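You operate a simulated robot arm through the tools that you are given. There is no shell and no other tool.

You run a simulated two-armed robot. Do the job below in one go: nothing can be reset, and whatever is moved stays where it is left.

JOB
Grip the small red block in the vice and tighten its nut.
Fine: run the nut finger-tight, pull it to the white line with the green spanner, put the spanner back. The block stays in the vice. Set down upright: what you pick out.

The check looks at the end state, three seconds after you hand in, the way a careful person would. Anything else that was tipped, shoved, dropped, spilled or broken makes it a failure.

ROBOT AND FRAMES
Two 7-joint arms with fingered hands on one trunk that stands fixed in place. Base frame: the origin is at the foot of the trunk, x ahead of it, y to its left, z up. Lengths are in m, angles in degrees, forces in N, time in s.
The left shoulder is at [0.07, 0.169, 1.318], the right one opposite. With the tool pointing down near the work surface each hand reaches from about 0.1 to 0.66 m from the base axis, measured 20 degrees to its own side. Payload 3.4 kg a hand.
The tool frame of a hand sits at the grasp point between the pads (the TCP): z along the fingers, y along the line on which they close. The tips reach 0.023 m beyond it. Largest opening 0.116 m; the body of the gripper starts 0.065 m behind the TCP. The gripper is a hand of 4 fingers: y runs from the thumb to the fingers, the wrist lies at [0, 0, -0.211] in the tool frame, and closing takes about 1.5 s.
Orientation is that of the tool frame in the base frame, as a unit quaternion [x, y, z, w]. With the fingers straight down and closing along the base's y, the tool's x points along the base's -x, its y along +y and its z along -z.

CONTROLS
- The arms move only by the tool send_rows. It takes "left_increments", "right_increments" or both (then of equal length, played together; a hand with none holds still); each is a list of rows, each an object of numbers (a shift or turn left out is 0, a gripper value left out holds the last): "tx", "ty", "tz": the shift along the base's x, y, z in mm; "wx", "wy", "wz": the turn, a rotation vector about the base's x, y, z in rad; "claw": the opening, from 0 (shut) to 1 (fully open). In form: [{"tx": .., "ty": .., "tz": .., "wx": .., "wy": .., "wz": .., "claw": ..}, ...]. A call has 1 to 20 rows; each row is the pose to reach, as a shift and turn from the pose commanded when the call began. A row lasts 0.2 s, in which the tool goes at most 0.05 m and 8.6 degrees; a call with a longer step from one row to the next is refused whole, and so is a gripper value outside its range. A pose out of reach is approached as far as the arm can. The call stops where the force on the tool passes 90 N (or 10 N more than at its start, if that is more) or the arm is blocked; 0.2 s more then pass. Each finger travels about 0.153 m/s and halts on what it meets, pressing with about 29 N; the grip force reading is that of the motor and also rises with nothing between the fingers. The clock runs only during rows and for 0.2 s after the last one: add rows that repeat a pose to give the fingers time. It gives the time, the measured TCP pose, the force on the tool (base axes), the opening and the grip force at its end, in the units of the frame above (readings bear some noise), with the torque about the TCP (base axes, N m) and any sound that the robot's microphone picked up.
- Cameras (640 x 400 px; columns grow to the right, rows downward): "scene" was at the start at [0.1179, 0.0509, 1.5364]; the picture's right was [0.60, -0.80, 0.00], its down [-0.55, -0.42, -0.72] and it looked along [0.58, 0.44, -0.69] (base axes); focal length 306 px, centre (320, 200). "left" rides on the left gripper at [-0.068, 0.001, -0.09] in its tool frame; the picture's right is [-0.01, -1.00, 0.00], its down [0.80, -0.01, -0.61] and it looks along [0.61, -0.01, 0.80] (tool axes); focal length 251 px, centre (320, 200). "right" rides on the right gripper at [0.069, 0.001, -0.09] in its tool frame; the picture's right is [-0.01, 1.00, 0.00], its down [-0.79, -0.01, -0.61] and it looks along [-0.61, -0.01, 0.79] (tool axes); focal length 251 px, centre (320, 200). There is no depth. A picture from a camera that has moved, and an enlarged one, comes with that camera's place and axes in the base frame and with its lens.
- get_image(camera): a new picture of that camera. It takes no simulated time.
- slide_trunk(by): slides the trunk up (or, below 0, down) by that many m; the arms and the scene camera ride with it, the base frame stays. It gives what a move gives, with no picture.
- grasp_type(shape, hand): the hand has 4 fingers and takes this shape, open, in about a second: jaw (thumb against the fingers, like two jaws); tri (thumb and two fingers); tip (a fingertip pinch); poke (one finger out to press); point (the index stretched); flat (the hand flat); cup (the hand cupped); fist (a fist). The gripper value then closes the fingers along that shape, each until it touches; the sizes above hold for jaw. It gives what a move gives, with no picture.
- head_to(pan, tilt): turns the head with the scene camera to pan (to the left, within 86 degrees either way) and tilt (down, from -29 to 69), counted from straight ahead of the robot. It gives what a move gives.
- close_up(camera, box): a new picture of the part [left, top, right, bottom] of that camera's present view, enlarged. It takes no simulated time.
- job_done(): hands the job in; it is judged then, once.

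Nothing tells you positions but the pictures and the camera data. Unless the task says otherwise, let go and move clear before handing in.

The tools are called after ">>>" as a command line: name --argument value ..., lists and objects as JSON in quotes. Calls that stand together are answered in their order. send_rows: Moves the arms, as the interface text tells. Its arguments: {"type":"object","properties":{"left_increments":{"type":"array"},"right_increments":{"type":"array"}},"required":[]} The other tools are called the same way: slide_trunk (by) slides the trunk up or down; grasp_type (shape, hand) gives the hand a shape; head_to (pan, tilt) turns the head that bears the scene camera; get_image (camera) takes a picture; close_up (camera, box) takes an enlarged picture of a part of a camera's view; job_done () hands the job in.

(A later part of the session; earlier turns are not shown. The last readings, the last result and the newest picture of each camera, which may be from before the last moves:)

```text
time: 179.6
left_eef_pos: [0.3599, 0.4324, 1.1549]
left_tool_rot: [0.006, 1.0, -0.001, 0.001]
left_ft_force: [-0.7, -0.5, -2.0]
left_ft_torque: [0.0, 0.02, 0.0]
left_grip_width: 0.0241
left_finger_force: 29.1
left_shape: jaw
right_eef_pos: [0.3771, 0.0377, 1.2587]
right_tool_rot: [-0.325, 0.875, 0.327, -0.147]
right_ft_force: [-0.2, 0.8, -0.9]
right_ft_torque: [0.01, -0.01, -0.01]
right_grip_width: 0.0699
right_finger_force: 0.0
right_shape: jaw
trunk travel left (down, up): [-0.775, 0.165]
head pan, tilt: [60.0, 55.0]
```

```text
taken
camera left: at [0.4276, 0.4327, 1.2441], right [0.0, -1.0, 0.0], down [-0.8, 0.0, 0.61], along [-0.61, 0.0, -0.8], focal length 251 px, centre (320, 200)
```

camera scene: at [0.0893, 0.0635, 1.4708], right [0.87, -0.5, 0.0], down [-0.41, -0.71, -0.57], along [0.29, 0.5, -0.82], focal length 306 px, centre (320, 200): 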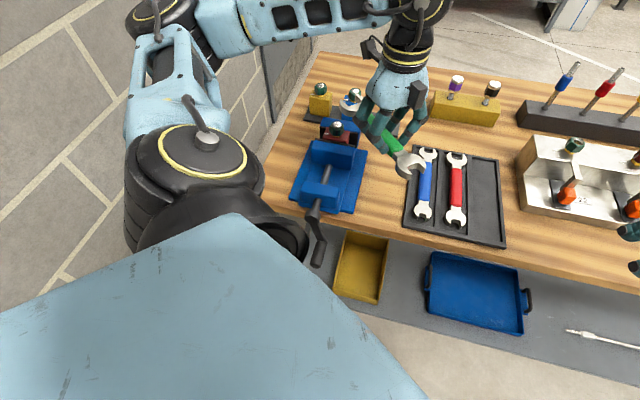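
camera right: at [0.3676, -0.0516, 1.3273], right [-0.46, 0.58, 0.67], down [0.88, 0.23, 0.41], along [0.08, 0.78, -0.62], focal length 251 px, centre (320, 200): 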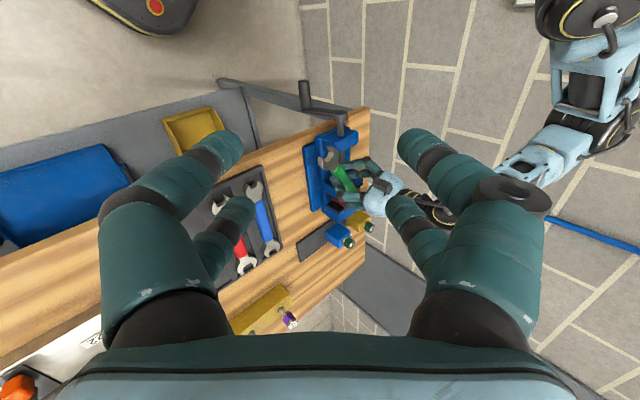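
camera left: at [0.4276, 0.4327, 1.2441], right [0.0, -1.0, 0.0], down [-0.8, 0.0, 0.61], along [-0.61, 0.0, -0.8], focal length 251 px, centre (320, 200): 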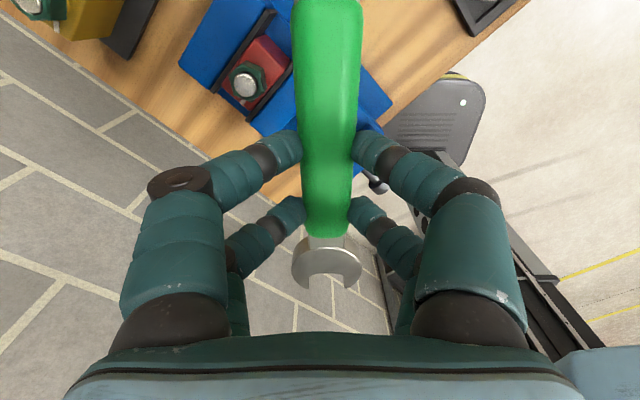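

>>> close_up --camera "left" --box '[210, 30, 295, 120]'

>>> close_up --camera "left" --box '[225, 55, 270, 110]'

```text
4.44 times, centred on (252, 75) of left
camera zoom: at [0.4276, 0.4327, 1.2441], right [0.0, -1.0, 0.0], down [-0.8, 0.0, 0.61], along [-0.61, 0.0, -0.8], focal length 1118 px, centre (620, 756)
```

zoom: 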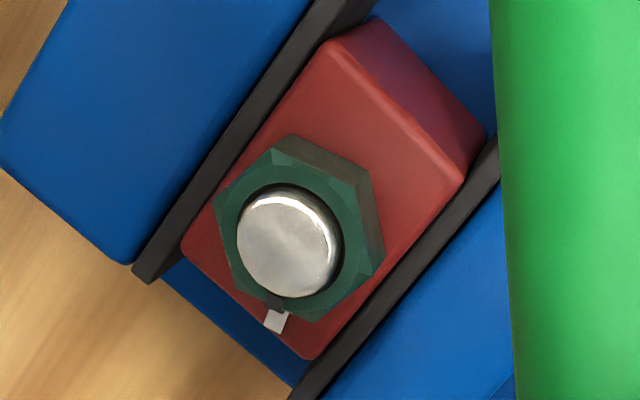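

```text
7.27 times, centred on (248, 82) of left
camera zoom: at [0.4276, 0.4327, 1.2441], right [0.0, -1.0, 0.0], down [-0.8, 0.0, 0.61], along [-0.61, 0.0, -0.8], focal length 1829 px, centre (847, 1054)
```

zoom: 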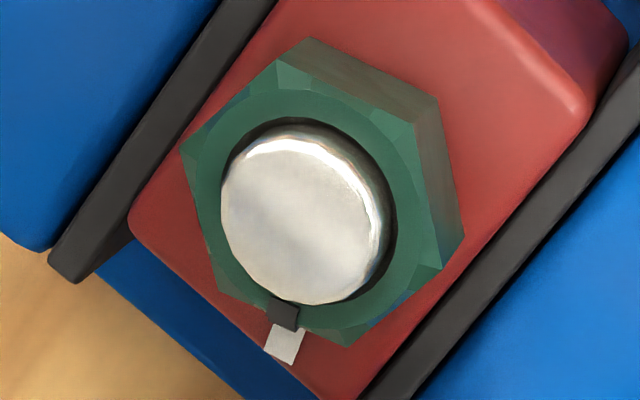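

From above, the tick sits right at the inner end of the white line. Numerically the hexagon says the tick is at about 153° and the line at about 150°. I'll take one more view from a less oblique position to refine.

>>> send_rows --left_increments '[{"tx": -13}, {"tx": -26}, {"tx": -26}]'

>>> close_up --camera "left" --box '[215, 10, 275, 85]'

```text
time: 180.4
left_eef_pos: [0.3354, 0.4325, 1.1551]
left_tool_rot: [0.006, 1.0, -0.002, 0.001]
left_ft_force: [0.1, -0.7, -2.7]
left_ft_torque: [0.01, 0.05, 0.01]
left_grip_width: 0.0239
left_finger_force: 28.4
left_shape: jaw
right_eef_pos: [0.3777, 0.0377, 1.2574]
right_tool_rot: [-0.325, 0.875, 0.327, -0.148]
right_ft_force: [0.8, -0.5, -0.8]
right_ft_torque: [0.03, 0.03, 0.01]
right_grip_width: 0.0698
right_finger_force: 0.0
right_shape: jaw
trunk travel left (down, up): [-0.775, 0.165]
head pan, tilt: [60.0, 55.0]
```

```text
5.33 times, centred on (245, 48) of left
camera zoom: at [0.4028, 0.4331, 1.2435], right [0.0, -1.0, 0.0], down [-0.79, 0.0, 0.61], along [-0.61, 0.0, -0.79], focal length 1341 px, centre (720, 1013)
```

zoom: 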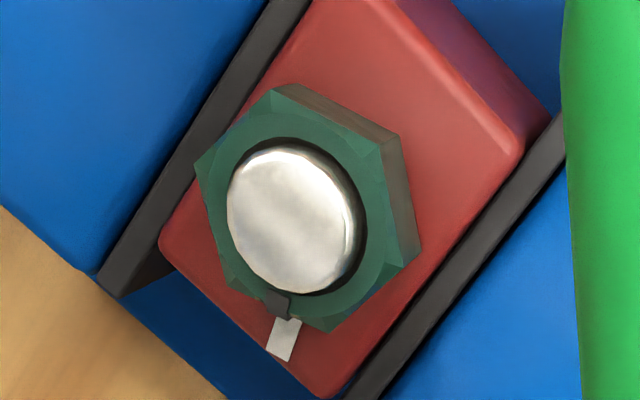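

Two views agree that the nut is about 3–5° short of the line. A small correction is easy because I can retrace exactly the path I came off on. Going back down beside the nut first.

>>> send_rows --left_increments '[{"tx": -30, "ty": 17}, {"tx": -60, "ty": 34}, {"tx": -90, "ty": 51}, {"tx": -116, "ty": 66}, {"tx": -116, "ty": 66, "tz": -40}, {"tx": -116, "ty": 66, "tz": -80}, {"tx": -116, "ty": 66, "tz": -115}, {"tx": -116, "ty": 66, "tz": -135}, {"tx": -116, "ty": 66, "tz": -135}]'

>>> close_up --camera "scene" --box '[315, 110, 355, 145]'

```text
time: 182.4
left_eef_pos: [0.2181, 0.5011, 1.0206]
left_tool_rot: [0.007, 1.0, -0.001, 0.001]
left_ft_force: [-0.3, 0.1, -1.9]
left_ft_torque: [0.0, 0.05, -0.04]
left_grip_width: 0.0238
left_finger_force: 28.1
left_shape: jaw
right_eef_pos: [0.3756, 0.0382, 1.2577]
right_tool_rot: [-0.325, 0.875, 0.327, -0.147]
right_ft_force: [-0.3, 0.2, 0.8]
right_ft_torque: [0.0, 0.01, 0.01]
right_grip_width: 0.0699
right_finger_force: 0.0
right_shape: jaw
trunk travel left (down, up): [-0.775, 0.165]
head pan, tilt: [60.0, 55.0]
```

```text
11.43 times, centred on (335, 128) of scene
camera zoom: at [0.0882, 0.0637, 1.4709], right [0.87, -0.5, 0.0], down [-0.41, -0.71, -0.57], along [0.29, 0.5, -0.82], focal length 3499 px, centre (149, 1029)
```

zoom: 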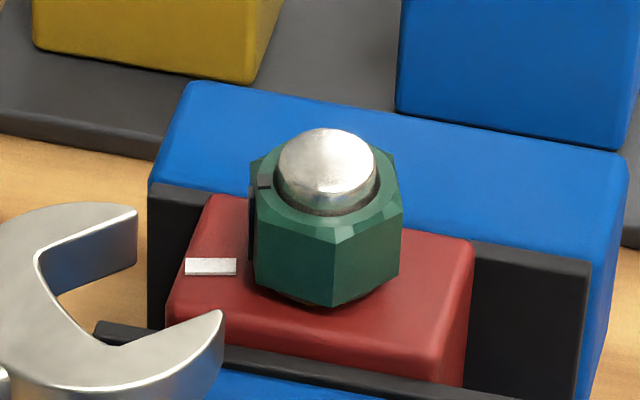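

Exactly the withdrawal position. Sliding back onto the nut, watching the force.

>>> send_rows --left_increments '[{"tx": 8}, {"tx": 16}, {"tx": 24}, {"tx": 30}, {"tx": 30}]'

>>> close_up --camera "scene" --box '[315, 110, 355, 145]'

```text
time: 183.6
left_eef_pos: [0.248, 0.4985, 1.0205]
left_tool_rot: [0.006, 1.0, -0.001, 0.0]
left_ft_force: [-0.1, -0.8, -2.2]
left_ft_torque: [0.01, 0.07, -0.15]
left_grip_width: 0.0236
left_finger_force: 28.5
left_shape: jaw
right_eef_pos: [0.3768, 0.0369, 1.2575]
right_tool_rot: [-0.325, 0.875, 0.327, -0.148]
right_ft_force: [-0.1, 0.3, -0.8]
right_ft_torque: [0.01, 0.04, 0.01]
right_grip_width: 0.07
right_finger_force: 0.0
right_shape: jaw
trunk travel left (down, up): [-0.775, 0.165]
head pan, tilt: [60.0, 55.0]
```

```text
11.43 times, centred on (335, 128) of scene
camera zoom: at [0.0888, 0.0636, 1.4708], right [0.87, -0.5, 0.0], down [-0.41, -0.71, -0.57], along [0.29, 0.5, -0.82], focal length 3499 px, centre (149, 1029)
```

zoom: 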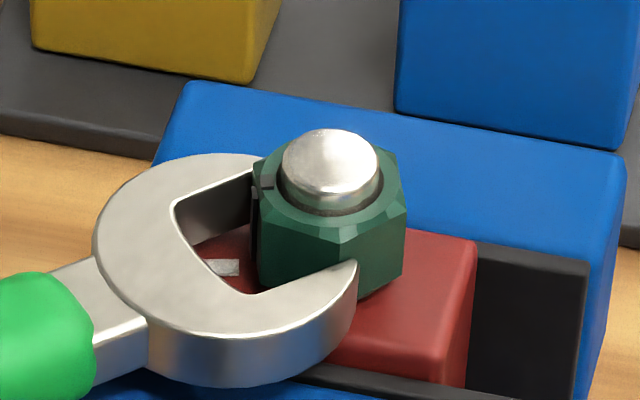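

It slides on cleanly. Seating the last bit, then a 6.7° clockwise pull (which absorbs the roughly 4–5° of play already measured plus the correction).

>>> send_rows --left_increments '[{"tx": 6}, {"tx": 11}, {"tx": 13.5}, {"tx": 13.5}]'

>>> send_rows --left_increments '[{"tx": 0.3, "ty": 4.1, "wz": -0.035}, {"tx": 0.6, "ty": 8.2, "wz": -0.07}, {"tx": 0.9, "ty": 11.5, "wz": -0.098}, {"tx": 1.1, "ty": 13.7, "wz": -0.117}, {"tx": 1.1, "ty": 13.7, "wz": -0.117}]'

>>> close_up --camera "scene" --box '[322, 115, 352, 140]'

```text
time: 184.6
left_eef_pos: [0.2608, 0.4989, 1.0191]
left_tool_rot: [0.006, 1.0, -0.001, 0.0]
left_ft_force: [-1.6, -0.9, -1.5]
left_ft_torque: [0.03, 0.08, -0.07]
left_grip_width: 0.0237
left_finger_force: 28.1
left_shape: jaw
right_eef_pos: [0.3764, 0.0375, 1.258]
right_tool_rot: [-0.325, 0.875, 0.327, -0.147]
right_ft_force: [0.0, -0.2, 0.0]
right_ft_torque: [-0.01, 0.0, 0.03]
right_grip_width: 0.0701
right_finger_force: 0.0
right_shape: jaw
trunk travel left (down, up): [-0.775, 0.165]
head pan, tilt: [60.0, 55.0]
```

```text
time: 185.8
left_eef_pos: [0.2617, 0.5113, 1.0202]
left_tool_rot: [0.065, 0.998, 0.0, 0.001]
left_ft_force: [-2.6, -6.0, -2.9]
left_ft_torque: [-0.19, 0.19, 0.0]
left_grip_width: 0.0236
left_finger_force: 29.6
left_shape: jaw
right_eef_pos: [0.375, 0.037, 1.2574]
right_tool_rot: [-0.325, 0.875, 0.327, -0.147]
right_ft_force: [-0.1, -0.3, -0.2]
right_ft_torque: [0.01, 0.01, -0.02]
right_grip_width: 0.07
right_finger_force: 0.0
right_shape: jaw
trunk travel left (down, up): [-0.775, 0.165]
head pan, tilt: [60.0, 55.0]
```

```text
16.00 times, centred on (337, 128) of scene
camera zoom: at [0.0878, 0.0624, 1.4709], right [0.87, -0.5, 0.0], down [-0.41, -0.71, -0.57], along [0.29, 0.5, -0.82], focal length 4899 px, centre (48, 1360)
```

zoom: 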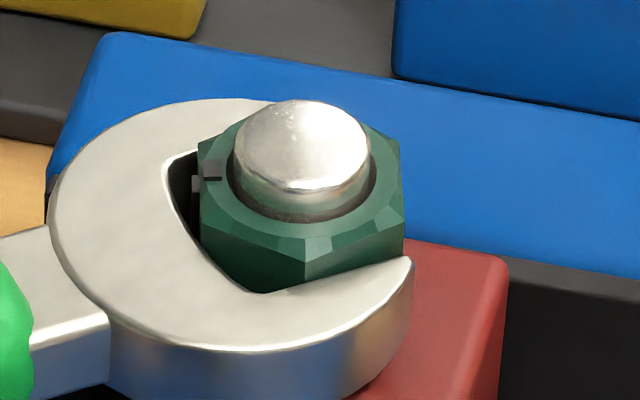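

The nut moved about another 3–4°. Relaxing within the play again and withdrawing.

>>> send_rows --left_increments '[{"tx": -0.2, "ty": -3, "wz": 0.026}, {"tx": -0.4, "ty": -6.2, "wz": 0.053}, {"tx": -0.4, "ty": -6.2, "wz": 0.053}]'

>>> send_rows --left_increments '[{"tx": -6, "ty": 0.2}, {"tx": -13, "ty": 0.5}, {"tx": -20, "ty": 0.9}, {"tx": -28, "ty": 1.3}, {"tx": -36, "ty": 1.7}, {"tx": -44, "ty": 2}, {"tx": -44, "ty": 2}]'

>>> close_up --camera "scene" --box '[328, 116, 350, 136]'

```text
time: 186.6
left_eef_pos: [0.2628, 0.5079, 1.0213]
left_tool_rot: [0.037, 0.999, -0.001, 0.001]
left_ft_force: [-1.1, -0.8, -2.0]
left_ft_torque: [-0.03, 0.12, -0.16]
left_grip_width: 0.0238
left_finger_force: 29.2
left_shape: jaw
right_eef_pos: [0.376, 0.0382, 1.2573]
right_tool_rot: [-0.325, 0.875, 0.326, -0.147]
right_ft_force: [1.2, 0.1, 0.3]
right_ft_torque: [-0.01, 0.03, 0.0]
right_grip_width: 0.0699
right_finger_force: 0.0
right_shape: jaw
trunk travel left (down, up): [-0.775, 0.165]
head pan, tilt: [60.0, 55.0]
```

```text
time: 188.2
left_eef_pos: [0.2175, 0.508, 1.0206]
left_tool_rot: [0.038, 0.999, -0.001, 0.0]
left_ft_force: [-0.1, 0.5, -3.2]
left_ft_torque: [0.01, 0.06, -0.01]
left_grip_width: 0.0238
left_finger_force: 29.1
left_shape: jaw
right_eef_pos: [0.3762, 0.0371, 1.2586]
right_tool_rot: [-0.325, 0.875, 0.327, -0.147]
right_ft_force: [0.4, 0.4, -0.6]
right_ft_torque: [-0.03, 0.04, -0.01]
right_grip_width: 0.0699
right_finger_force: 0.0
right_shape: jaw
trunk travel left (down, up): [-0.775, 0.165]
head pan, tilt: [60.0, 55.0]
```

```text
16.00 times, centred on (339, 126) of scene
camera zoom: at [0.0885, 0.064, 1.4708], right [0.87, -0.5, 0.0], down [-0.41, -0.71, -0.57], along [0.29, 0.5, -0.82], focal length 4899 px, centre (16, 1384)
```

zoom: 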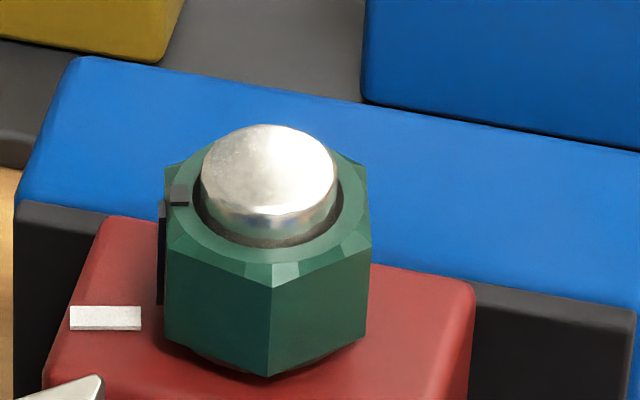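

The face proportions now give a tick azimuth of about 150°, right on the white line at about 150°. I'll lift and take one confirming top view on the way back to the tray.

>>> send_rows --left_increments '[{"tz": 30}, {"tz": 65}, {"tz": 100}, {"tz": 135}, {"tx": 30, "ty": -20, "tz": 135}, {"tx": 62, "ty": -40, "tz": 135}, {"tx": 94, "ty": -60, "tz": 135}, {"tx": 116, "ty": -75, "tz": 135}, {"tx": 116, "ty": -75, "tz": 135}]'

>>> get_image --camera "left"

>>> close_up --camera "left" --box '[210, 10, 270, 85]'

```text
time: 190.2
left_eef_pos: [0.333, 0.4323, 1.1559]
left_tool_rot: [0.038, 0.999, -0.001, 0.002]
left_ft_force: [-0.1, -1.0, -1.8]
left_ft_torque: [0.02, 0.04, 0.0]
left_grip_width: 0.0238
left_finger_force: 29.0
left_shape: jaw
right_eef_pos: [0.3763, 0.0387, 1.2577]
right_tool_rot: [-0.325, 0.875, 0.327, -0.147]
right_ft_force: [-0.6, 0.1, 0.1]
right_ft_torque: [-0.01, 0.0, -0.02]
right_grip_width: 0.0699
right_finger_force: 0.0
right_shape: jaw
trunk travel left (down, up): [-0.775, 0.165]
head pan, tilt: [60.0, 55.0]
```

```text
taken
camera left: at [0.4023, 0.4288, 1.2443], right [-0.07, -1.0, 0.0], down [-0.79, 0.05, 0.61], along [-0.6, 0.04, -0.8], focal length 251 px, centre (320, 200)
```

left: 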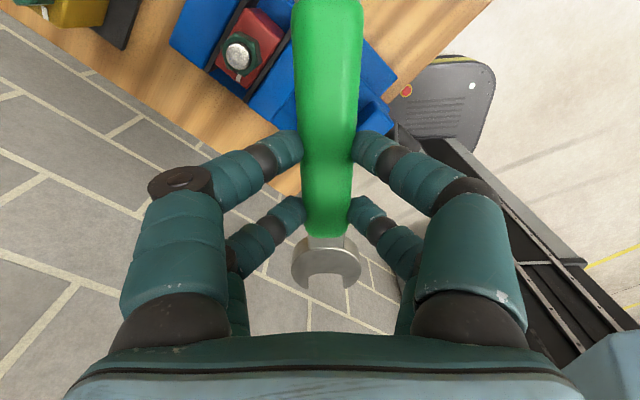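

```text
5.33 times, centred on (240, 48) of left
camera zoom: at [0.4023, 0.4288, 1.2443], right [-0.07, -1.0, 0.0], down [-0.79, 0.05, 0.61], along [-0.6, 0.04, -0.8], focal length 1341 px, centre (747, 1013)
```

zoom: 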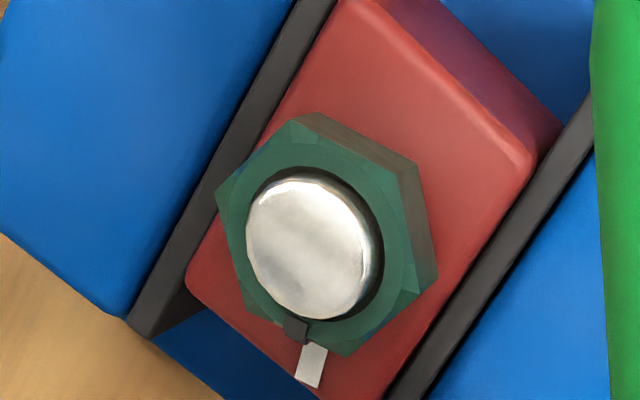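

The tick lines up with the white line from above. Now to return the spanner: carrying it back over its empty slot at the pick-up yaw.

>>> send_rows --left_increments '[{"tx": 15, "ty": -12, "wz": 0.07}, {"tx": 40, "ty": -33, "wz": 0.15}, {"tx": 68, "ty": -56, "wz": 0.24}, {"tx": 96, "ty": -79, "wz": 0.33}, {"tx": 124, "ty": -102, "wz": 0.42}, {"tx": 152, "ty": -126, "wz": 0.51}, {"tx": 180, "ty": -149, "wz": 0.6}, {"tx": 208, "ty": -172, "wz": 0.69}, {"tx": 236, "ty": -195, "wz": 0.78}, {"tx": 256, "ty": -212, "wz": 0.84}, {"tx": 266.5, "ty": -220, "wz": 0.86}, {"tx": 266.5, "ty": -220, "wz": 0.86}]'

>>> get_image --camera "left"

>>> close_up --camera "scene" --box '[400, 80, 540, 240]'

```text
time: 192.8
left_eef_pos: [0.5732, 0.2287, 1.1527]
left_tool_rot: [-0.383, 0.924, -0.001, -0.001]
left_ft_force: [0.5, 0.2, -1.9]
left_ft_torque: [-0.01, 0.05, -0.03]
left_grip_width: 0.0234
left_finger_force: 28.6
left_shape: jaw
left hand out of reach, approached as far as the arm can: row 10, 11, 12
right_eef_pos: [0.3775, 0.0386, 1.2563]
right_tool_rot: [-0.325, 0.875, 0.327, -0.147]
right_ft_force: [0.7, 0.5, 0.3]
right_ft_torque: [0.01, 0.06, -0.02]
right_grip_width: 0.0701
right_finger_force: 0.1
right_shape: jaw
trunk travel left (down, up): [-0.775, 0.165]
head pan, tilt: [60.0, 55.0]
```

```text
taken
camera left: at [0.6194, 0.2777, 1.2415], right [0.71, -0.7, 0.0], down [-0.56, -0.57, 0.61], along [-0.42, -0.43, -0.8], focal length 251 px, centre (320, 200)
```

left: 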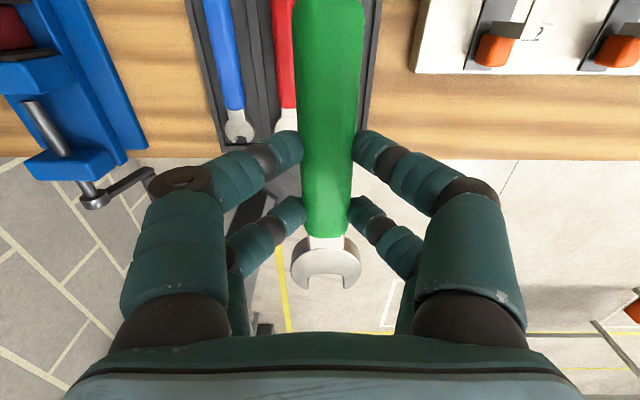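

```text
2.50 times, centred on (470, 160) of scene
camera zoom: at [0.0898, 0.0637, 1.4707], right [0.87, -0.5, 0.0], down [-0.41, -0.71, -0.57], along [0.29, 0.5, -0.82], focal length 766 px, centre (-55, 300)
```

zoom: 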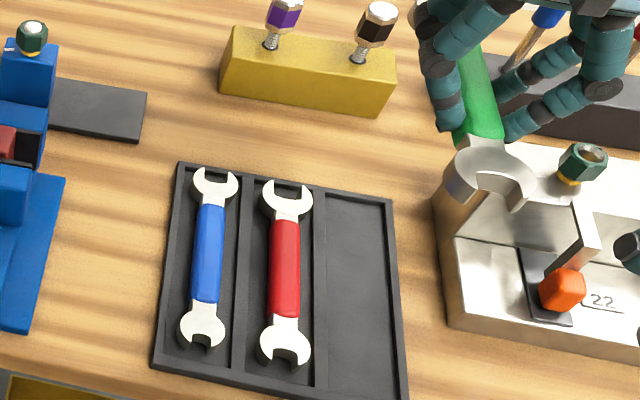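

The hand stopped 30 mm short (a reach limit at this height), so I'll come down a bit while moving the rest of the way.

>>> send_rows --left_increments '[{"tx": 4, "ty": -3, "tz": -25}, {"tx": 10, "ty": -7, "tz": -50}, {"tx": 18, "ty": -11, "tz": -75}, {"tx": 26.8, "ty": -16.2, "tz": -100}, {"tx": 26.8, "ty": -16.2, "tz": -100}]'

>>> get_image --camera "left"

>>> close_up --camera "scene" --box '[400, 80, 540, 240]'

```text
time: 194.0
left_eef_pos: [0.5633, 0.2301, 1.064]
left_tool_rot: [-0.381, 0.924, 0.0, 0.001]
left_ft_force: [0.1, 0.5, -1.9]
left_ft_torque: [-0.03, 0.02, 0.01]
left_grip_width: 0.0232
left_finger_force: 28.9
left_shape: jaw
left hand out of reach, approached as far as the arm can: row 1, 2, 3, 4, 5
right_eef_pos: [0.3766, 0.0377, 1.2575]
right_tool_rot: [-0.325, 0.875, 0.327, -0.148]
right_ft_force: [0.0, 0.1, 0.9]
right_ft_torque: [0.0, -0.03, -0.01]
right_grip_width: 0.0697
right_finger_force: 0.1
right_shape: jaw
trunk travel left (down, up): [-0.775, 0.165]
head pan, tilt: [60.0, 55.0]
```

```text
taken
camera left: at [0.6096, 0.2809, 1.1527], right [0.71, -0.7, 0.0], down [-0.56, -0.57, 0.61], along [-0.42, -0.43, -0.8], focal length 251 px, centre (320, 200)
```

left: 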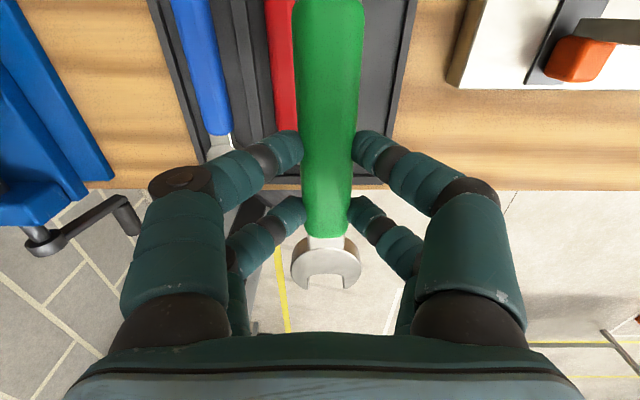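

```text
2.50 times, centred on (470, 160) of scene
camera zoom: at [0.0889, 0.0636, 1.4708], right [0.87, -0.5, 0.0], down [-0.41, -0.71, -0.57], along [0.29, 0.5, -0.82], focal length 766 px, centre (-55, 300)
```

zoom: 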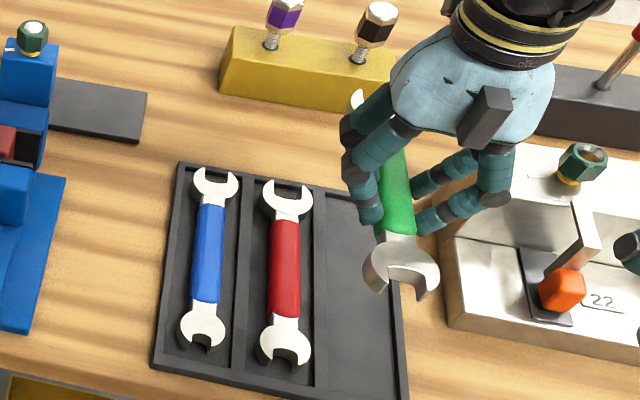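

Still limited, so the arm is in a different elbow posture than when I picked the spanner up. I'll look at its posture.

>>> get_image --camera "scene"

>>> get_image --camera "right"

```text
taken
camera scene: at [0.0889, 0.0636, 1.4708], right [0.87, -0.5, 0.0], down [-0.41, -0.71, -0.57], along [0.29, 0.5, -0.82], focal length 306 px, centre (320, 200)
```

scene: 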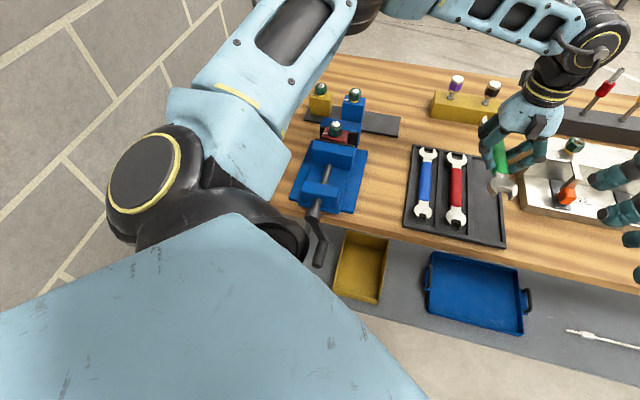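

```text
taken
camera right: at [0.3669, -0.0505, 1.3275], right [-0.46, 0.58, 0.67], down [0.88, 0.23, 0.41], along [0.08, 0.78, -0.62], focal length 251 px, centre (320, 200)
```

right: 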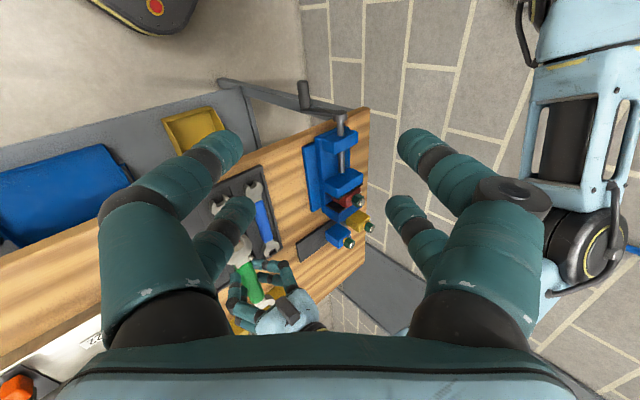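

I'll repeat the route that worked when I fetched it: back off a little, raise the trunk 0.16 m, go over the tray high up, then lower the trunk again.

>>> send_rows --left_increments '[{"tx": -15, "ty": 17, "tz": 20}, {"tx": -31, "ty": 35, "tz": 40}, {"tx": -47, "ty": 53, "tz": 55}, {"tx": -63, "ty": 70, "tz": 66}, {"tx": -63, "ty": 70, "tz": 66}]'

>>> slide_trunk --by 0.16

>>> send_rows --left_increments '[{"tx": 17, "ty": -11}, {"tx": 34, "ty": -22}, {"tx": 51, "ty": -33}, {"tx": 68, "ty": -44}, {"tx": 85, "ty": -55}, {"tx": 100, "ty": -65, "tz": 5}, {"tx": 100, "ty": -65, "tz": 5}]'

>>> get_image --camera "scene"

```text
time: 195.2
left_eef_pos: [0.4982, 0.3011, 1.1302]
left_tool_rot: [-0.382, 0.924, 0.0, 0.0]
left_ft_force: [-0.5, 0.2, -2.3]
left_ft_torque: [-0.04, 0.04, -0.01]
left_grip_width: 0.0237
left_finger_force: 29.5
left_shape: jaw
right_eef_pos: [0.3778, 0.0377, 1.2581]
right_tool_rot: [-0.325, 0.875, 0.328, -0.148]
right_ft_force: [0.2, -0.8, -0.6]
right_ft_torque: [-0.06, 0.0, -0.02]
right_grip_width: 0.07
right_finger_force: 0.1
right_shape: jaw
trunk travel left (down, up): [-0.775, 0.165]
head pan, tilt: [60.0, 55.0]
```

```text
time: 197.1
left_eef_pos: [0.4983, 0.3013, 1.2911]
left_tool_rot: [-0.381, 0.925, -0.001, 0.0]
left_ft_force: [0.5, -0.1, -2.4]
left_ft_torque: [-0.01, 0.07, 0.01]
left_grip_width: 0.0233
left_finger_force: 28.7
left_shape: jaw
right_eef_pos: [0.3765, 0.0387, 1.4175]
right_tool_rot: [-0.325, 0.875, 0.327, -0.147]
right_ft_force: [0.2, 0.5, -0.3]
right_ft_torque: [0.01, 0.02, -0.02]
right_grip_width: 0.07
right_finger_force: 0.0
right_shape: jaw
trunk travel left (down, up): [-0.935, 0.005]
head pan, tilt: [60.0, 55.0]
```

```text
time: 198.7
left_eef_pos: [0.5778, 0.2451, 1.297]
left_tool_rot: [-0.381, 0.924, -0.001, 0.001]
left_ft_force: [0.2, 0.3, -2.2]
left_ft_torque: [-0.04, -0.01, 0.0]
left_grip_width: 0.0236
left_finger_force: 29.7
left_shape: jaw
left hand out of reach, approached as far as the arm can: row 5, 6, 7
right_eef_pos: [0.376, 0.0379, 1.4192]
right_tool_rot: [-0.325, 0.876, 0.327, -0.147]
right_ft_force: [0.4, 0.0, 0.3]
right_ft_torque: [-0.01, -0.01, -0.02]
right_grip_width: 0.0698
right_finger_force: 0.0
right_shape: jaw
trunk travel left (down, up): [-0.935, 0.005]
head pan, tilt: [60.0, 55.0]
```

```text
taken
camera scene: at [0.088, 0.064, 1.6309], right [0.87, -0.5, 0.0], down [-0.41, -0.71, -0.57], along [0.29, 0.5, -0.82], focal length 306 px, centre (320, 200)
```

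scene: 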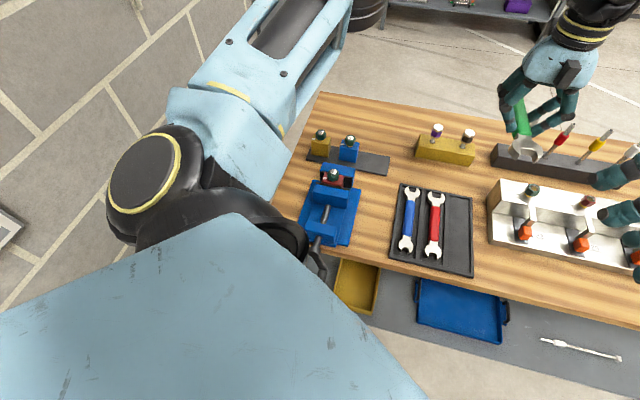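

Same limit. The wrist/elbow swivel differs from before, so I'll reproduce the earlier approach exactly: go high above the vice with yaw about −54°, then swing out to the tray while turning back to +45°.

>>> send_rows --left_increments '[{"tx": -15, "ty": 20, "wz": -0.1}, {"tx": -33, "ty": 44, "wz": -0.23}, {"tx": -52, "ty": 68, "wz": -0.36}, {"tx": -71, "ty": 92, "wz": -0.49}, {"tx": -90, "ty": 116, "wz": -0.62}, {"tx": -109, "ty": 140, "wz": -0.75}, {"tx": -128, "ty": 165, "wz": -0.88}, {"tx": -147, "ty": 190, "wz": -1.01}, {"tx": -166, "ty": 215, "wz": -1.14}, {"tx": -185, "ty": 238, "wz": -1.27}, {"tx": -198, "ty": 250, "wz": -1.4}, {"tx": -198, "ty": 250, "wz": -1.53}, {"tx": -198, "ty": 250, "wz": -1.66}, {"tx": -198, "ty": 250, "wz": -1.72}, {"tx": -198, "ty": 250, "wz": -1.72}]'

>>> get_image --camera "scene"

```text
time: 201.9
left_eef_pos: [0.3801, 0.4967, 1.2958]
left_tool_rot: [0.451, 0.892, 0.0, -0.001]
left_ft_force: [0.8, 1.1, -2.5]
left_ft_torque: [0.06, 0.07, 0.03]
left_grip_width: 0.0234
left_finger_force: 29.3
left_shape: jaw
right_eef_pos: [0.376, 0.0381, 1.4178]
right_tool_rot: [-0.325, 0.875, 0.327, -0.147]
right_ft_force: [0.7, -0.1, 0.0]
right_ft_torque: [0.0, -0.03, 0.01]
right_grip_width: 0.0699
right_finger_force: 0.0
right_shape: jaw
trunk travel left (down, up): [-0.935, 0.005]
head pan, tilt: [60.0, 55.0]
```

```text
taken
camera scene: at [0.0885, 0.0635, 1.6308], right [0.87, -0.5, 0.0], down [-0.41, -0.71, -0.57], along [0.29, 0.5, -0.82], focal length 306 px, centre (320, 200)
```

scene: 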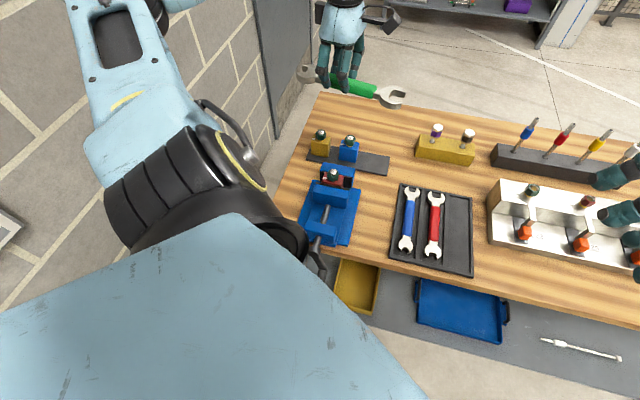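

The elbow is still swung out to the left. I'll try the swing out to the tray from this yaw and see how far it gets this time.

>>> send_rows --left_increments '[{"wz": 0.1}, {"tx": 10, "ty": -10, "wz": 0.22}, {"tx": 25, "ty": -27, "wz": 0.35}, {"tx": 45, "ty": -48, "wz": 0.48}, {"tx": 65, "ty": -72, "wz": 0.61}, {"tx": 86, "ty": -98, "wz": 0.74}, {"tx": 107, "ty": -126, "wz": 0.87}, {"tx": 128, "ty": -154, "wz": 1.0}, {"tx": 150, "ty": -182, "wz": 1.13}, {"tx": 170, "ty": -208, "wz": 1.26}, {"tx": 188, "ty": -232, "wz": 1.39}, {"tx": 203, "ty": -252, "wz": 1.52}, {"tx": 214, "ty": -268, "wz": 1.64}, {"tx": 220, "ty": -282, "wz": 1.72}, {"tx": 220, "ty": -284, "wz": 1.72}]'

>>> get_image --camera "scene"

```text
time: 205.1
left_eef_pos: [0.5715, 0.2282, 1.2971]
left_tool_rot: [-0.383, 0.924, 0.0, 0.002]
left_ft_force: [-0.4, -0.1, -2.0]
left_ft_torque: [-0.03, 0.04, 0.0]
left_grip_width: 0.0232
left_finger_force: 28.9
left_shape: jaw
left hand out of reach, approached as far as the arm can: row 12, 13, 14, 15
right_eef_pos: [0.3781, 0.0371, 1.4173]
right_tool_rot: [-0.324, 0.876, 0.327, -0.147]
right_ft_force: [0.2, 0.1, 1.0]
right_ft_torque: [-0.01, 0.02, -0.01]
right_grip_width: 0.07
right_finger_force: 0.1
right_shape: jaw
trunk travel left (down, up): [-0.935, 0.005]
head pan, tilt: [60.0, 55.0]
```

```text
taken
camera scene: at [0.0898, 0.0637, 1.6308], right [0.87, -0.5, 0.0], down [-0.41, -0.71, -0.57], along [0.29, 0.5, -0.82], focal length 306 px, centre (320, 200)
```

scene: 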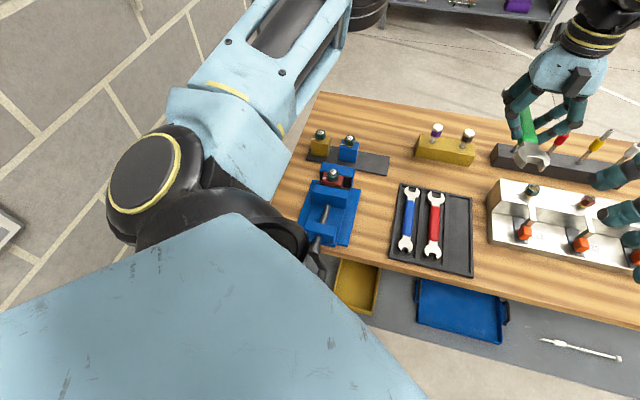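

>>> send_rows --left_increments '[{"wz": -0.12}, {"tx": 5, "ty": -3, "wz": -0.2}, {"tx": 14, "ty": -8, "wz": -0.2}, {"tx": 28.5, "ty": -15.7, "wz": -0.2}, {"tx": 28.5, "ty": -15.7, "wz": -0.2}]'

```text
time: 206.3
left_eef_pos: [0.5706, 0.2281, 1.2987]
left_tool_rot: [-0.287, 0.958, 0.0, 0.001]
left_ft_force: [-0.5, 0.2, -2.5]
left_ft_torque: [0.0, 0.06, 0.01]
left_grip_width: 0.0234
left_finger_force: 29.6
left_shape: jaw
left hand out of reach, approached as far as the arm can: row 2, 3, 4, 5
right_eef_pos: [0.3774, 0.0378, 1.4183]
right_tool_rot: [-0.325, 0.875, 0.327, -0.147]
right_ft_force: [0.2, -0.4, -1.0]
right_ft_torque: [-0.01, 0.01, 0.03]
right_grip_width: 0.0698
right_finger_force: 0.1
right_shape: jaw
trunk travel left (down, up): [-0.935, 0.005]
head pan, tilt: [60.0, 55.0]
```

So it isn't the wrist yaw; it's the elbow's swing. Working folded near the crank previously brought the elbow inward, so I'll fold the arm in closer with a 30° tilt at a safe height, then extend outward again.

>>> send_rows --left_increments '[{"tx": -20, "ty": 10, "tz": -10, "wz": 0.1}, {"tx": -45, "ty": 20, "tz": -25, "wz": 0.2}, {"tx": -75, "ty": 30, "tz": -40, "wz": 0.2}, {"tx": -105, "ty": 42, "tz": -55, "wz": 0.2}, {"tx": -135, "ty": 54, "tz": -70, "wz": 0.2}, {"tx": -165, "ty": 62, "tz": -85, "wz": 0.2}, {"tx": -165, "ty": 62, "tz": -85, "wz": 0.2}]'

>>> send_rows --left_increments '[{"wx": 0.0925, "wy": 0.0925, "tx": -15, "ty": -10, "tz": -8}, {"wx": 0.185, "wy": 0.185, "tx": -35, "ty": -22, "tz": -16}, {"wx": 0.2775, "wy": 0.2775, "tx": -58, "ty": -38, "tz": -25}, {"wx": 0.37, "wy": 0.37, "tx": -80, "ty": -54, "tz": -35}, {"wx": 0.37, "wy": 0.37, "tx": -100, "ty": -70, "tz": -45}, {"wx": 0.37, "wy": 0.37, "tx": -105, "ty": -75, "tz": -50}, {"wx": 0.37, "wy": 0.37, "tx": -105, "ty": -75, "tz": -50}]'

>>> get_image --camera "scene"

```text
time: 207.9
left_eef_pos: [0.4047, 0.2889, 1.2113]
left_tool_rot: [-0.382, 0.924, 0.0, 0.0]
left_ft_force: [1.1, 0.0, -2.1]
left_ft_torque: [-0.02, 0.03, 0.02]
left_grip_width: 0.0233
left_finger_force: 28.7
left_shape: jaw
right_eef_pos: [0.3766, 0.037, 1.4166]
right_tool_rot: [-0.324, 0.875, 0.328, -0.147]
right_ft_force: [0.4, 0.2, -0.7]
right_ft_torque: [0.0, 0.01, -0.01]
right_grip_width: 0.0696
right_finger_force: 0.1
right_shape: jaw
trunk travel left (down, up): [-0.935, 0.005]
head pan, tilt: [60.0, 55.0]
```

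```text
time: 209.5
left_eef_pos: [0.3002, 0.2129, 1.1621]
left_tool_rot: [-0.369, 0.893, 0.238, -0.098]
left_ft_force: [-0.1, -0.6, -1.9]
left_ft_torque: [-0.03, -0.02, 0.0]
left_grip_width: 0.023
left_finger_force: 28.9
left_shape: jaw
right_eef_pos: [0.3764, 0.0398, 1.4183]
right_tool_rot: [-0.325, 0.875, 0.327, -0.147]
right_ft_force: [-0.2, 0.7, -1.0]
right_ft_torque: [0.0, 0.01, 0.02]
right_grip_width: 0.0699
right_finger_force: 0.0
right_shape: jaw
trunk travel left (down, up): [-0.935, 0.005]
head pan, tilt: [60.0, 55.0]
```

```text
taken
camera scene: at [0.0891, 0.0641, 1.6308], right [0.87, -0.5, 0.0], down [-0.41, -0.71, -0.57], along [0.29, 0.5, -0.82], focal length 306 px, centre (320, 200)
```

scene: 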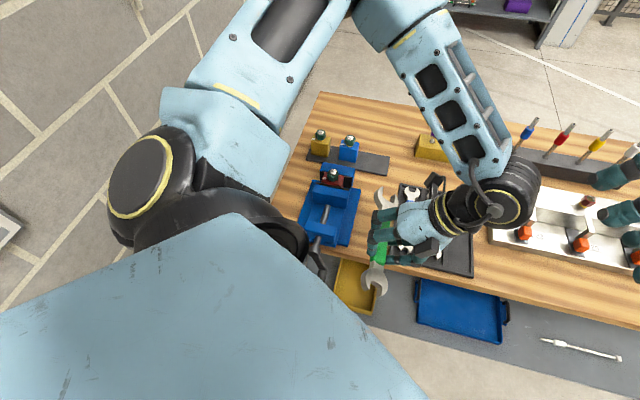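

Reached, but the elbow stayed high. I'll reproduce the exact earlier fold: tool straight down, from high on the left to close in front of me, and only then tilt.

>>> send_rows --left_increments '[{"wx": -0.0925, "wy": -0.0925, "tx": 8, "ty": 25, "tz": 20}, {"wx": -0.185, "wy": -0.185, "tx": 15, "ty": 55, "tz": 45}, {"wx": -0.2775, "wy": -0.2775, "tx": 20, "ty": 88, "tz": 75}, {"wx": -0.37, "wy": -0.37, "tx": 25, "ty": 120, "tz": 105}, {"wx": -0.37, "wy": -0.37, "tx": 30, "ty": 150, "tz": 135}, {"wx": -0.37, "wy": -0.37, "tx": 30, "ty": 180, "tz": 165}, {"wx": -0.37, "wy": -0.37, "tx": 30, "ty": 210, "tz": 195}, {"wx": -0.37, "wy": -0.37, "tx": 30, "ty": 240, "tz": 225}, {"wx": -0.37, "wy": -0.37, "tx": 30, "ty": 270, "tz": 250}, {"wx": -0.37, "wy": -0.37, "tx": 30, "ty": 300, "tz": 270}, {"wx": -0.37, "wy": -0.37, "tx": 30, "ty": 335, "tz": 275}, {"wx": -0.37, "wy": -0.37, "tx": 30, "ty": 335, "tz": 275}]'

>>> send_rows --left_increments '[{"ty": -27, "tz": -30}, {"ty": -54, "tz": -60}, {"ty": -81, "tz": -90}, {"ty": -108, "tz": -120}, {"ty": -135, "tz": -150}, {"ty": -162, "tz": -180}, {"ty": -190, "tz": -210}, {"ty": -218, "tz": -240}, {"tx": -12, "ty": -233, "tz": -270}, {"tx": -26, "ty": -250, "tz": -300}, {"tx": -42, "ty": -270, "tz": -330}, {"tx": -58, "ty": -291, "tz": -350}, {"tx": -58, "ty": -291, "tz": -350}]'

>>> get_image --camera "scene"

```text
time: 212.1
left_eef_pos: [0.3289, 0.5501, 1.4378]
left_tool_rot: [-0.382, 0.924, -0.001, 0.0]
left_ft_force: [-0.1, -0.9, -1.7]
left_ft_torque: [-0.04, -0.01, 0.0]
left_grip_width: 0.0231
left_finger_force: 28.7
left_shape: jaw
right_eef_pos: [0.3761, 0.0382, 1.4179]
right_tool_rot: [-0.324, 0.875, 0.328, -0.147]
right_ft_force: [-0.2, 0.5, 1.0]
right_ft_torque: [0.01, -0.02, 0.0]
right_grip_width: 0.0701
right_finger_force: 0.0
right_shape: jaw
trunk travel left (down, up): [-0.935, 0.005]
head pan, tilt: [60.0, 55.0]
```

```text
time: 214.9
left_eef_pos: [0.2727, 0.2578, 1.0884]
left_tool_rot: [-0.382, 0.924, -0.001, 0.001]
left_ft_force: [0.4, -0.1, -1.9]
left_ft_torque: [-0.03, -0.01, 0.0]
left_grip_width: 0.023
left_finger_force: 28.6
left_shape: jaw
right_eef_pos: [0.3765, 0.0379, 1.4183]
right_tool_rot: [-0.325, 0.875, 0.328, -0.147]
right_ft_force: [-0.5, 0.3, -0.2]
right_ft_torque: [0.02, 0.02, -0.01]
right_grip_width: 0.0697
right_finger_force: 0.0
right_shape: jaw
trunk travel left (down, up): [-0.935, 0.005]
head pan, tilt: [60.0, 55.0]
```

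```text
taken
camera scene: at [0.0882, 0.0636, 1.6309], right [0.87, -0.5, 0.0], down [-0.41, -0.71, -0.57], along [0.29, 0.5, -0.82], focal length 306 px, centre (320, 200)
```

scene: 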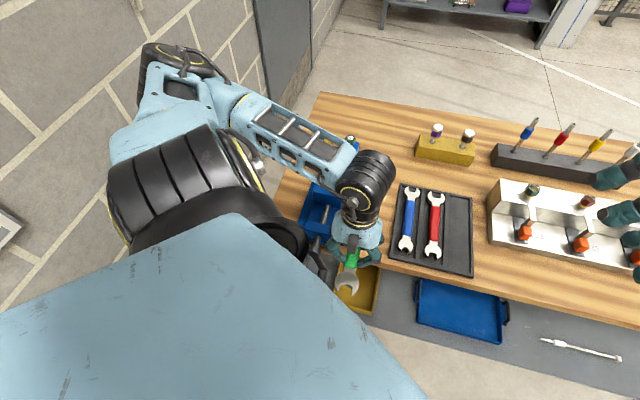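

This matches the earlier folded posture. Now the same tilt sequence as before.

>>> send_rows --left_increments '[{"tx": 4, "ty": -15, "tz": 20, "wx": 0.0925, "wy": -0.0925}, {"tx": 8, "ty": -30, "tz": 30, "wx": 0.185, "wy": -0.185}, {"tx": 13, "ty": -52, "tz": 30, "wx": 0.185, "wy": -0.185}, {"tx": 13, "ty": -52, "tz": 30, "wx": 0.185, "wy": -0.185}]'

>>> send_rows --left_increments '[{"wx": 0.0925, "wy": 0.0925}, {"wx": 0.185, "wy": 0.185}, {"wx": 0.2775, "wy": 0.2775}, {"wx": 0.37, "wy": 0.37}, {"wx": 0.37, "wy": 0.37}]'

>>> get_image --camera "scene"

```text
time: 215.9
left_eef_pos: [0.3013, 0.2014, 1.1091]
left_tool_rot: [-0.379, 0.916, 0.051, 0.122]
left_ft_force: [0.4, -0.6, -2.6]
left_ft_torque: [-0.02, 0.05, 0.02]
left_grip_width: 0.0229
left_finger_force: 28.9
left_shape: jaw
left hand out of reach, approached as far as the arm can: row 1, 2, 3, 4
right_eef_pos: [0.3744, 0.0377, 1.4178]
right_tool_rot: [-0.325, 0.875, 0.326, -0.148]
right_ft_force: [-0.2, -0.9, 0.4]
right_ft_torque: [-0.05, 0.02, 0.01]
right_grip_width: 0.0701
right_finger_force: 0.0
right_shape: jaw
trunk travel left (down, up): [-0.935, 0.005]
head pan, tilt: [60.0, 55.0]
```

```text
time: 217.1
left_eef_pos: [0.3017, 0.2006, 1.1102]
left_tool_rot: [-0.335, 0.898, 0.285, 0.018]
left_ft_force: [-0.3, -0.3, -2.8]
left_ft_torque: [-0.05, 0.02, 0.0]
left_grip_width: 0.0229
left_finger_force: 29.3
left_shape: jaw
right_eef_pos: [0.3774, 0.0376, 1.4176]
right_tool_rot: [-0.324, 0.875, 0.328, -0.147]
right_ft_force: [0.3, 0.4, -1.1]
right_ft_torque: [-0.01, 0.0, 0.03]
right_grip_width: 0.0696
right_finger_force: 0.1
right_shape: jaw
trunk travel left (down, up): [-0.935, 0.005]
head pan, tilt: [60.0, 55.0]
```

```text
taken
camera scene: at [0.0888, 0.0638, 1.6308], right [0.87, -0.5, 0.0], down [-0.41, -0.71, -0.57], along [0.29, 0.5, -0.82], focal length 306 px, centre (320, 200)
```

scene: 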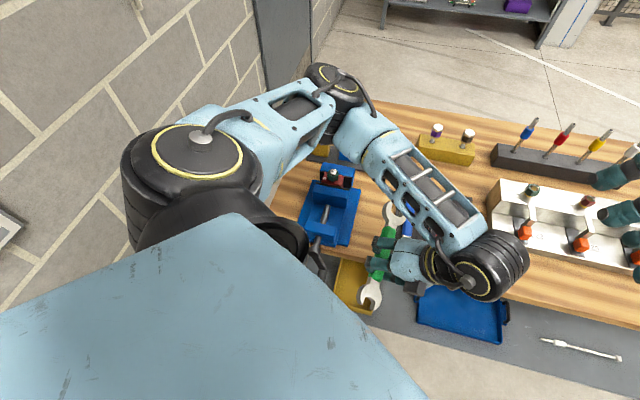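

That gives the inward-elbow posture I had before. Now I'll extend outward toward the tray (moving the right hand away a little as well), then level the hand.

>>> send_rows --left_increments '[{"tx": 20, "ty": 3, "tz": 8}, {"tx": 45, "ty": 6, "tz": 18}, {"tx": 72, "ty": 9, "tz": 28}, {"tx": 100, "ty": 12, "tz": 38}, {"tx": 128, "ty": 15, "tz": 48}, {"tx": 156, "ty": 18, "tz": 56}, {"tx": 180, "ty": 20, "tz": 60}, {"tx": 200, "ty": 22, "tz": 62}, {"tx": 200, "ty": 22, "tz": 62}]' --right_increments '[{"ty": -10}, {"ty": -22}, {"ty": -36}, {"ty": -50}, {"ty": -64}, {"ty": -76}, {"ty": -84}, {"ty": -90}, {"ty": -90}]'

>>> send_rows --left_increments '[{"wx": -0.0925, "wy": -0.0925}, {"wx": -0.185, "wy": -0.185}, {"wx": -0.2775, "wy": -0.2775}, {"wx": -0.37, "wy": -0.37}, {"wx": -0.37, "wy": -0.37}]'

>>> send_rows --left_increments '[{"wx": -0.0925, "wy": 0.0925}, {"wx": -0.185, "wy": 0.185}, {"wx": -0.185, "wy": 0.185}]'

>>> get_image --camera "scene"

```text
time: 219.1
left_eef_pos: [0.5012, 0.2225, 1.1708]
left_tool_rot: [-0.334, 0.898, 0.285, 0.018]
left_ft_force: [0.1, -0.1, -2.2]
left_ft_torque: [-0.08, 0.03, -0.02]
left_grip_width: 0.0229
left_finger_force: 29.0
left_shape: jaw
right_eef_pos: [0.3761, -0.0521, 1.4178]
right_tool_rot: [-0.324, 0.876, 0.327, -0.147]
right_ft_force: [-0.3, -0.2, -0.6]
right_ft_torque: [0.01, 0.0, 0.01]
right_grip_width: 0.0698
right_finger_force: 0.0
right_shape: jaw
trunk travel left (down, up): [-0.935, 0.005]
head pan, tilt: [60.0, 55.0]
```

```text
time: 220.3
left_eef_pos: [0.5006, 0.2228, 1.1701]
left_tool_rot: [-0.378, 0.917, 0.049, 0.121]
left_ft_force: [-0.8, 0.2, -1.7]
left_ft_torque: [-0.04, 0.04, 0.01]
left_grip_width: 0.0231
left_finger_force: 29.6
left_shape: jaw
right_eef_pos: [0.3763, -0.053, 1.4191]
right_tool_rot: [-0.324, 0.875, 0.328, -0.147]
right_ft_force: [0.0, -0.6, -0.1]
right_ft_torque: [0.0, -0.02, 0.02]
right_grip_width: 0.0701
right_finger_force: 0.1
right_shape: jaw
trunk travel left (down, up): [-0.935, 0.005]
head pan, tilt: [60.0, 55.0]
```

```text
time: 221.1
left_eef_pos: [0.5009, 0.2217, 1.1704]
left_tool_rot: [-0.382, 0.924, 0.0, 0.0]
left_ft_force: [-0.5, 0.0, -3.2]
left_ft_torque: [-0.04, 0.03, 0.01]
left_grip_width: 0.0231
left_finger_force: 28.7
left_shape: jaw
right_eef_pos: [0.3763, -0.0528, 1.4185]
right_tool_rot: [-0.325, 0.875, 0.327, -0.147]
right_ft_force: [-0.5, 0.3, 0.0]
right_ft_torque: [-0.03, 0.01, 0.0]
right_grip_width: 0.0699
right_finger_force: 0.0
right_shape: jaw
trunk travel left (down, up): [-0.935, 0.005]
head pan, tilt: [60.0, 55.0]
```

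```text
taken
camera scene: at [0.0889, 0.063, 1.6308], right [0.87, -0.5, 0.0], down [-0.41, -0.71, -0.57], along [0.29, 0.5, -0.82], focal length 306 px, centre (320, 200)
```

scene: 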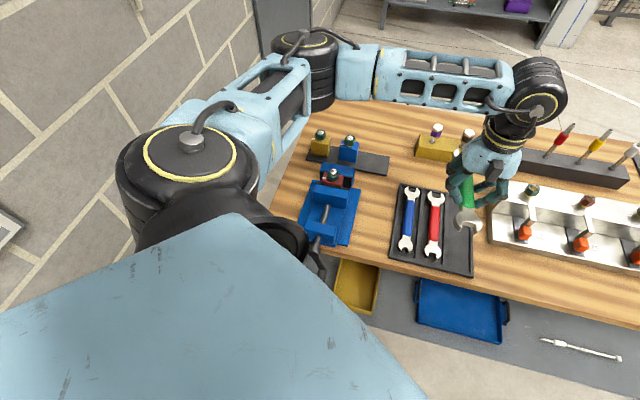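

The hand is level and the elbow is inward. Moving over the empty slot, then lowering the trunk as before.

>>> send_rows --left_increments '[{"tx": 20, "ty": -2}, {"tx": 40, "ty": -4}, {"tx": 60, "ty": -6}, {"tx": 80, "ty": -8}, {"tx": 99, "ty": -9.5}, {"tx": 99, "ty": -9.5}]'

>>> slide_trunk --by -0.16

>>> get_image --camera "left"

>>> close_up --camera "scene" --box '[400, 80, 540, 240]'

```text
time: 222.5
left_eef_pos: [0.5988, 0.2136, 1.1716]
left_tool_rot: [-0.382, 0.924, -0.001, 0.002]
left_ft_force: [-0.5, 0.3, -1.5]
left_ft_torque: [0.0, 0.05, 0.0]
left_grip_width: 0.023
left_finger_force: 28.8
left_shape: jaw
right_eef_pos: [0.3772, -0.0524, 1.4177]
right_tool_rot: [-0.324, 0.875, 0.327, -0.147]
right_ft_force: [0.0, 0.2, 0.5]
right_ft_torque: [0.01, -0.01, 0.0]
right_grip_width: 0.0697
right_finger_force: 0.1
right_shape: jaw
trunk travel left (down, up): [-0.935, 0.005]
head pan, tilt: [60.0, 55.0]
```

```text
time: 224.3
left_eef_pos: [0.6004, 0.2133, 1.0101]
left_tool_rot: [-0.381, 0.924, 0.0, 0.002]
left_ft_force: [0.4, -0.9, -1.7]
left_ft_torque: [-0.01, 0.03, 0.0]
left_grip_width: 0.0228
left_finger_force: 29.4
left_shape: jaw
right_eef_pos: [0.3766, -0.0528, 1.2576]
right_tool_rot: [-0.325, 0.875, 0.327, -0.147]
right_ft_force: [0.2, 0.1, 0.1]
right_ft_torque: [-0.03, 0.01, -0.01]
right_grip_width: 0.07
right_finger_force: 0.1
right_shape: jaw
trunk travel left (down, up): [-0.775, 0.165]
head pan, tilt: [60.0, 55.0]
```

```text
taken
camera left: at [0.6468, 0.2623, 1.0993], right [0.71, -0.7, 0.0], down [-0.56, -0.57, 0.61], along [-0.42, -0.43, -0.8], focal length 251 px, centre (320, 200)
```

left: 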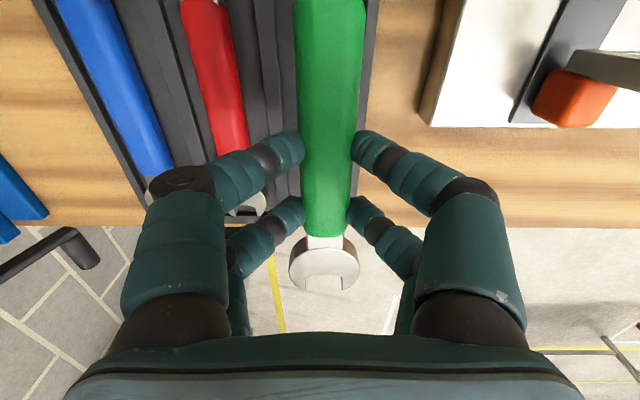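

```text
2.50 times, centred on (470, 160) of scene
camera zoom: at [0.0887, 0.0636, 1.4709], right [0.87, -0.5, 0.0], down [-0.41, -0.71, -0.57], along [0.29, 0.5, -0.82], focal length 766 px, centre (-55, 300)
```

zoom: 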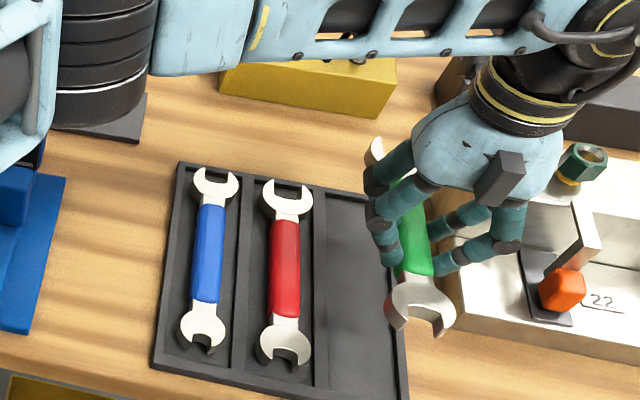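

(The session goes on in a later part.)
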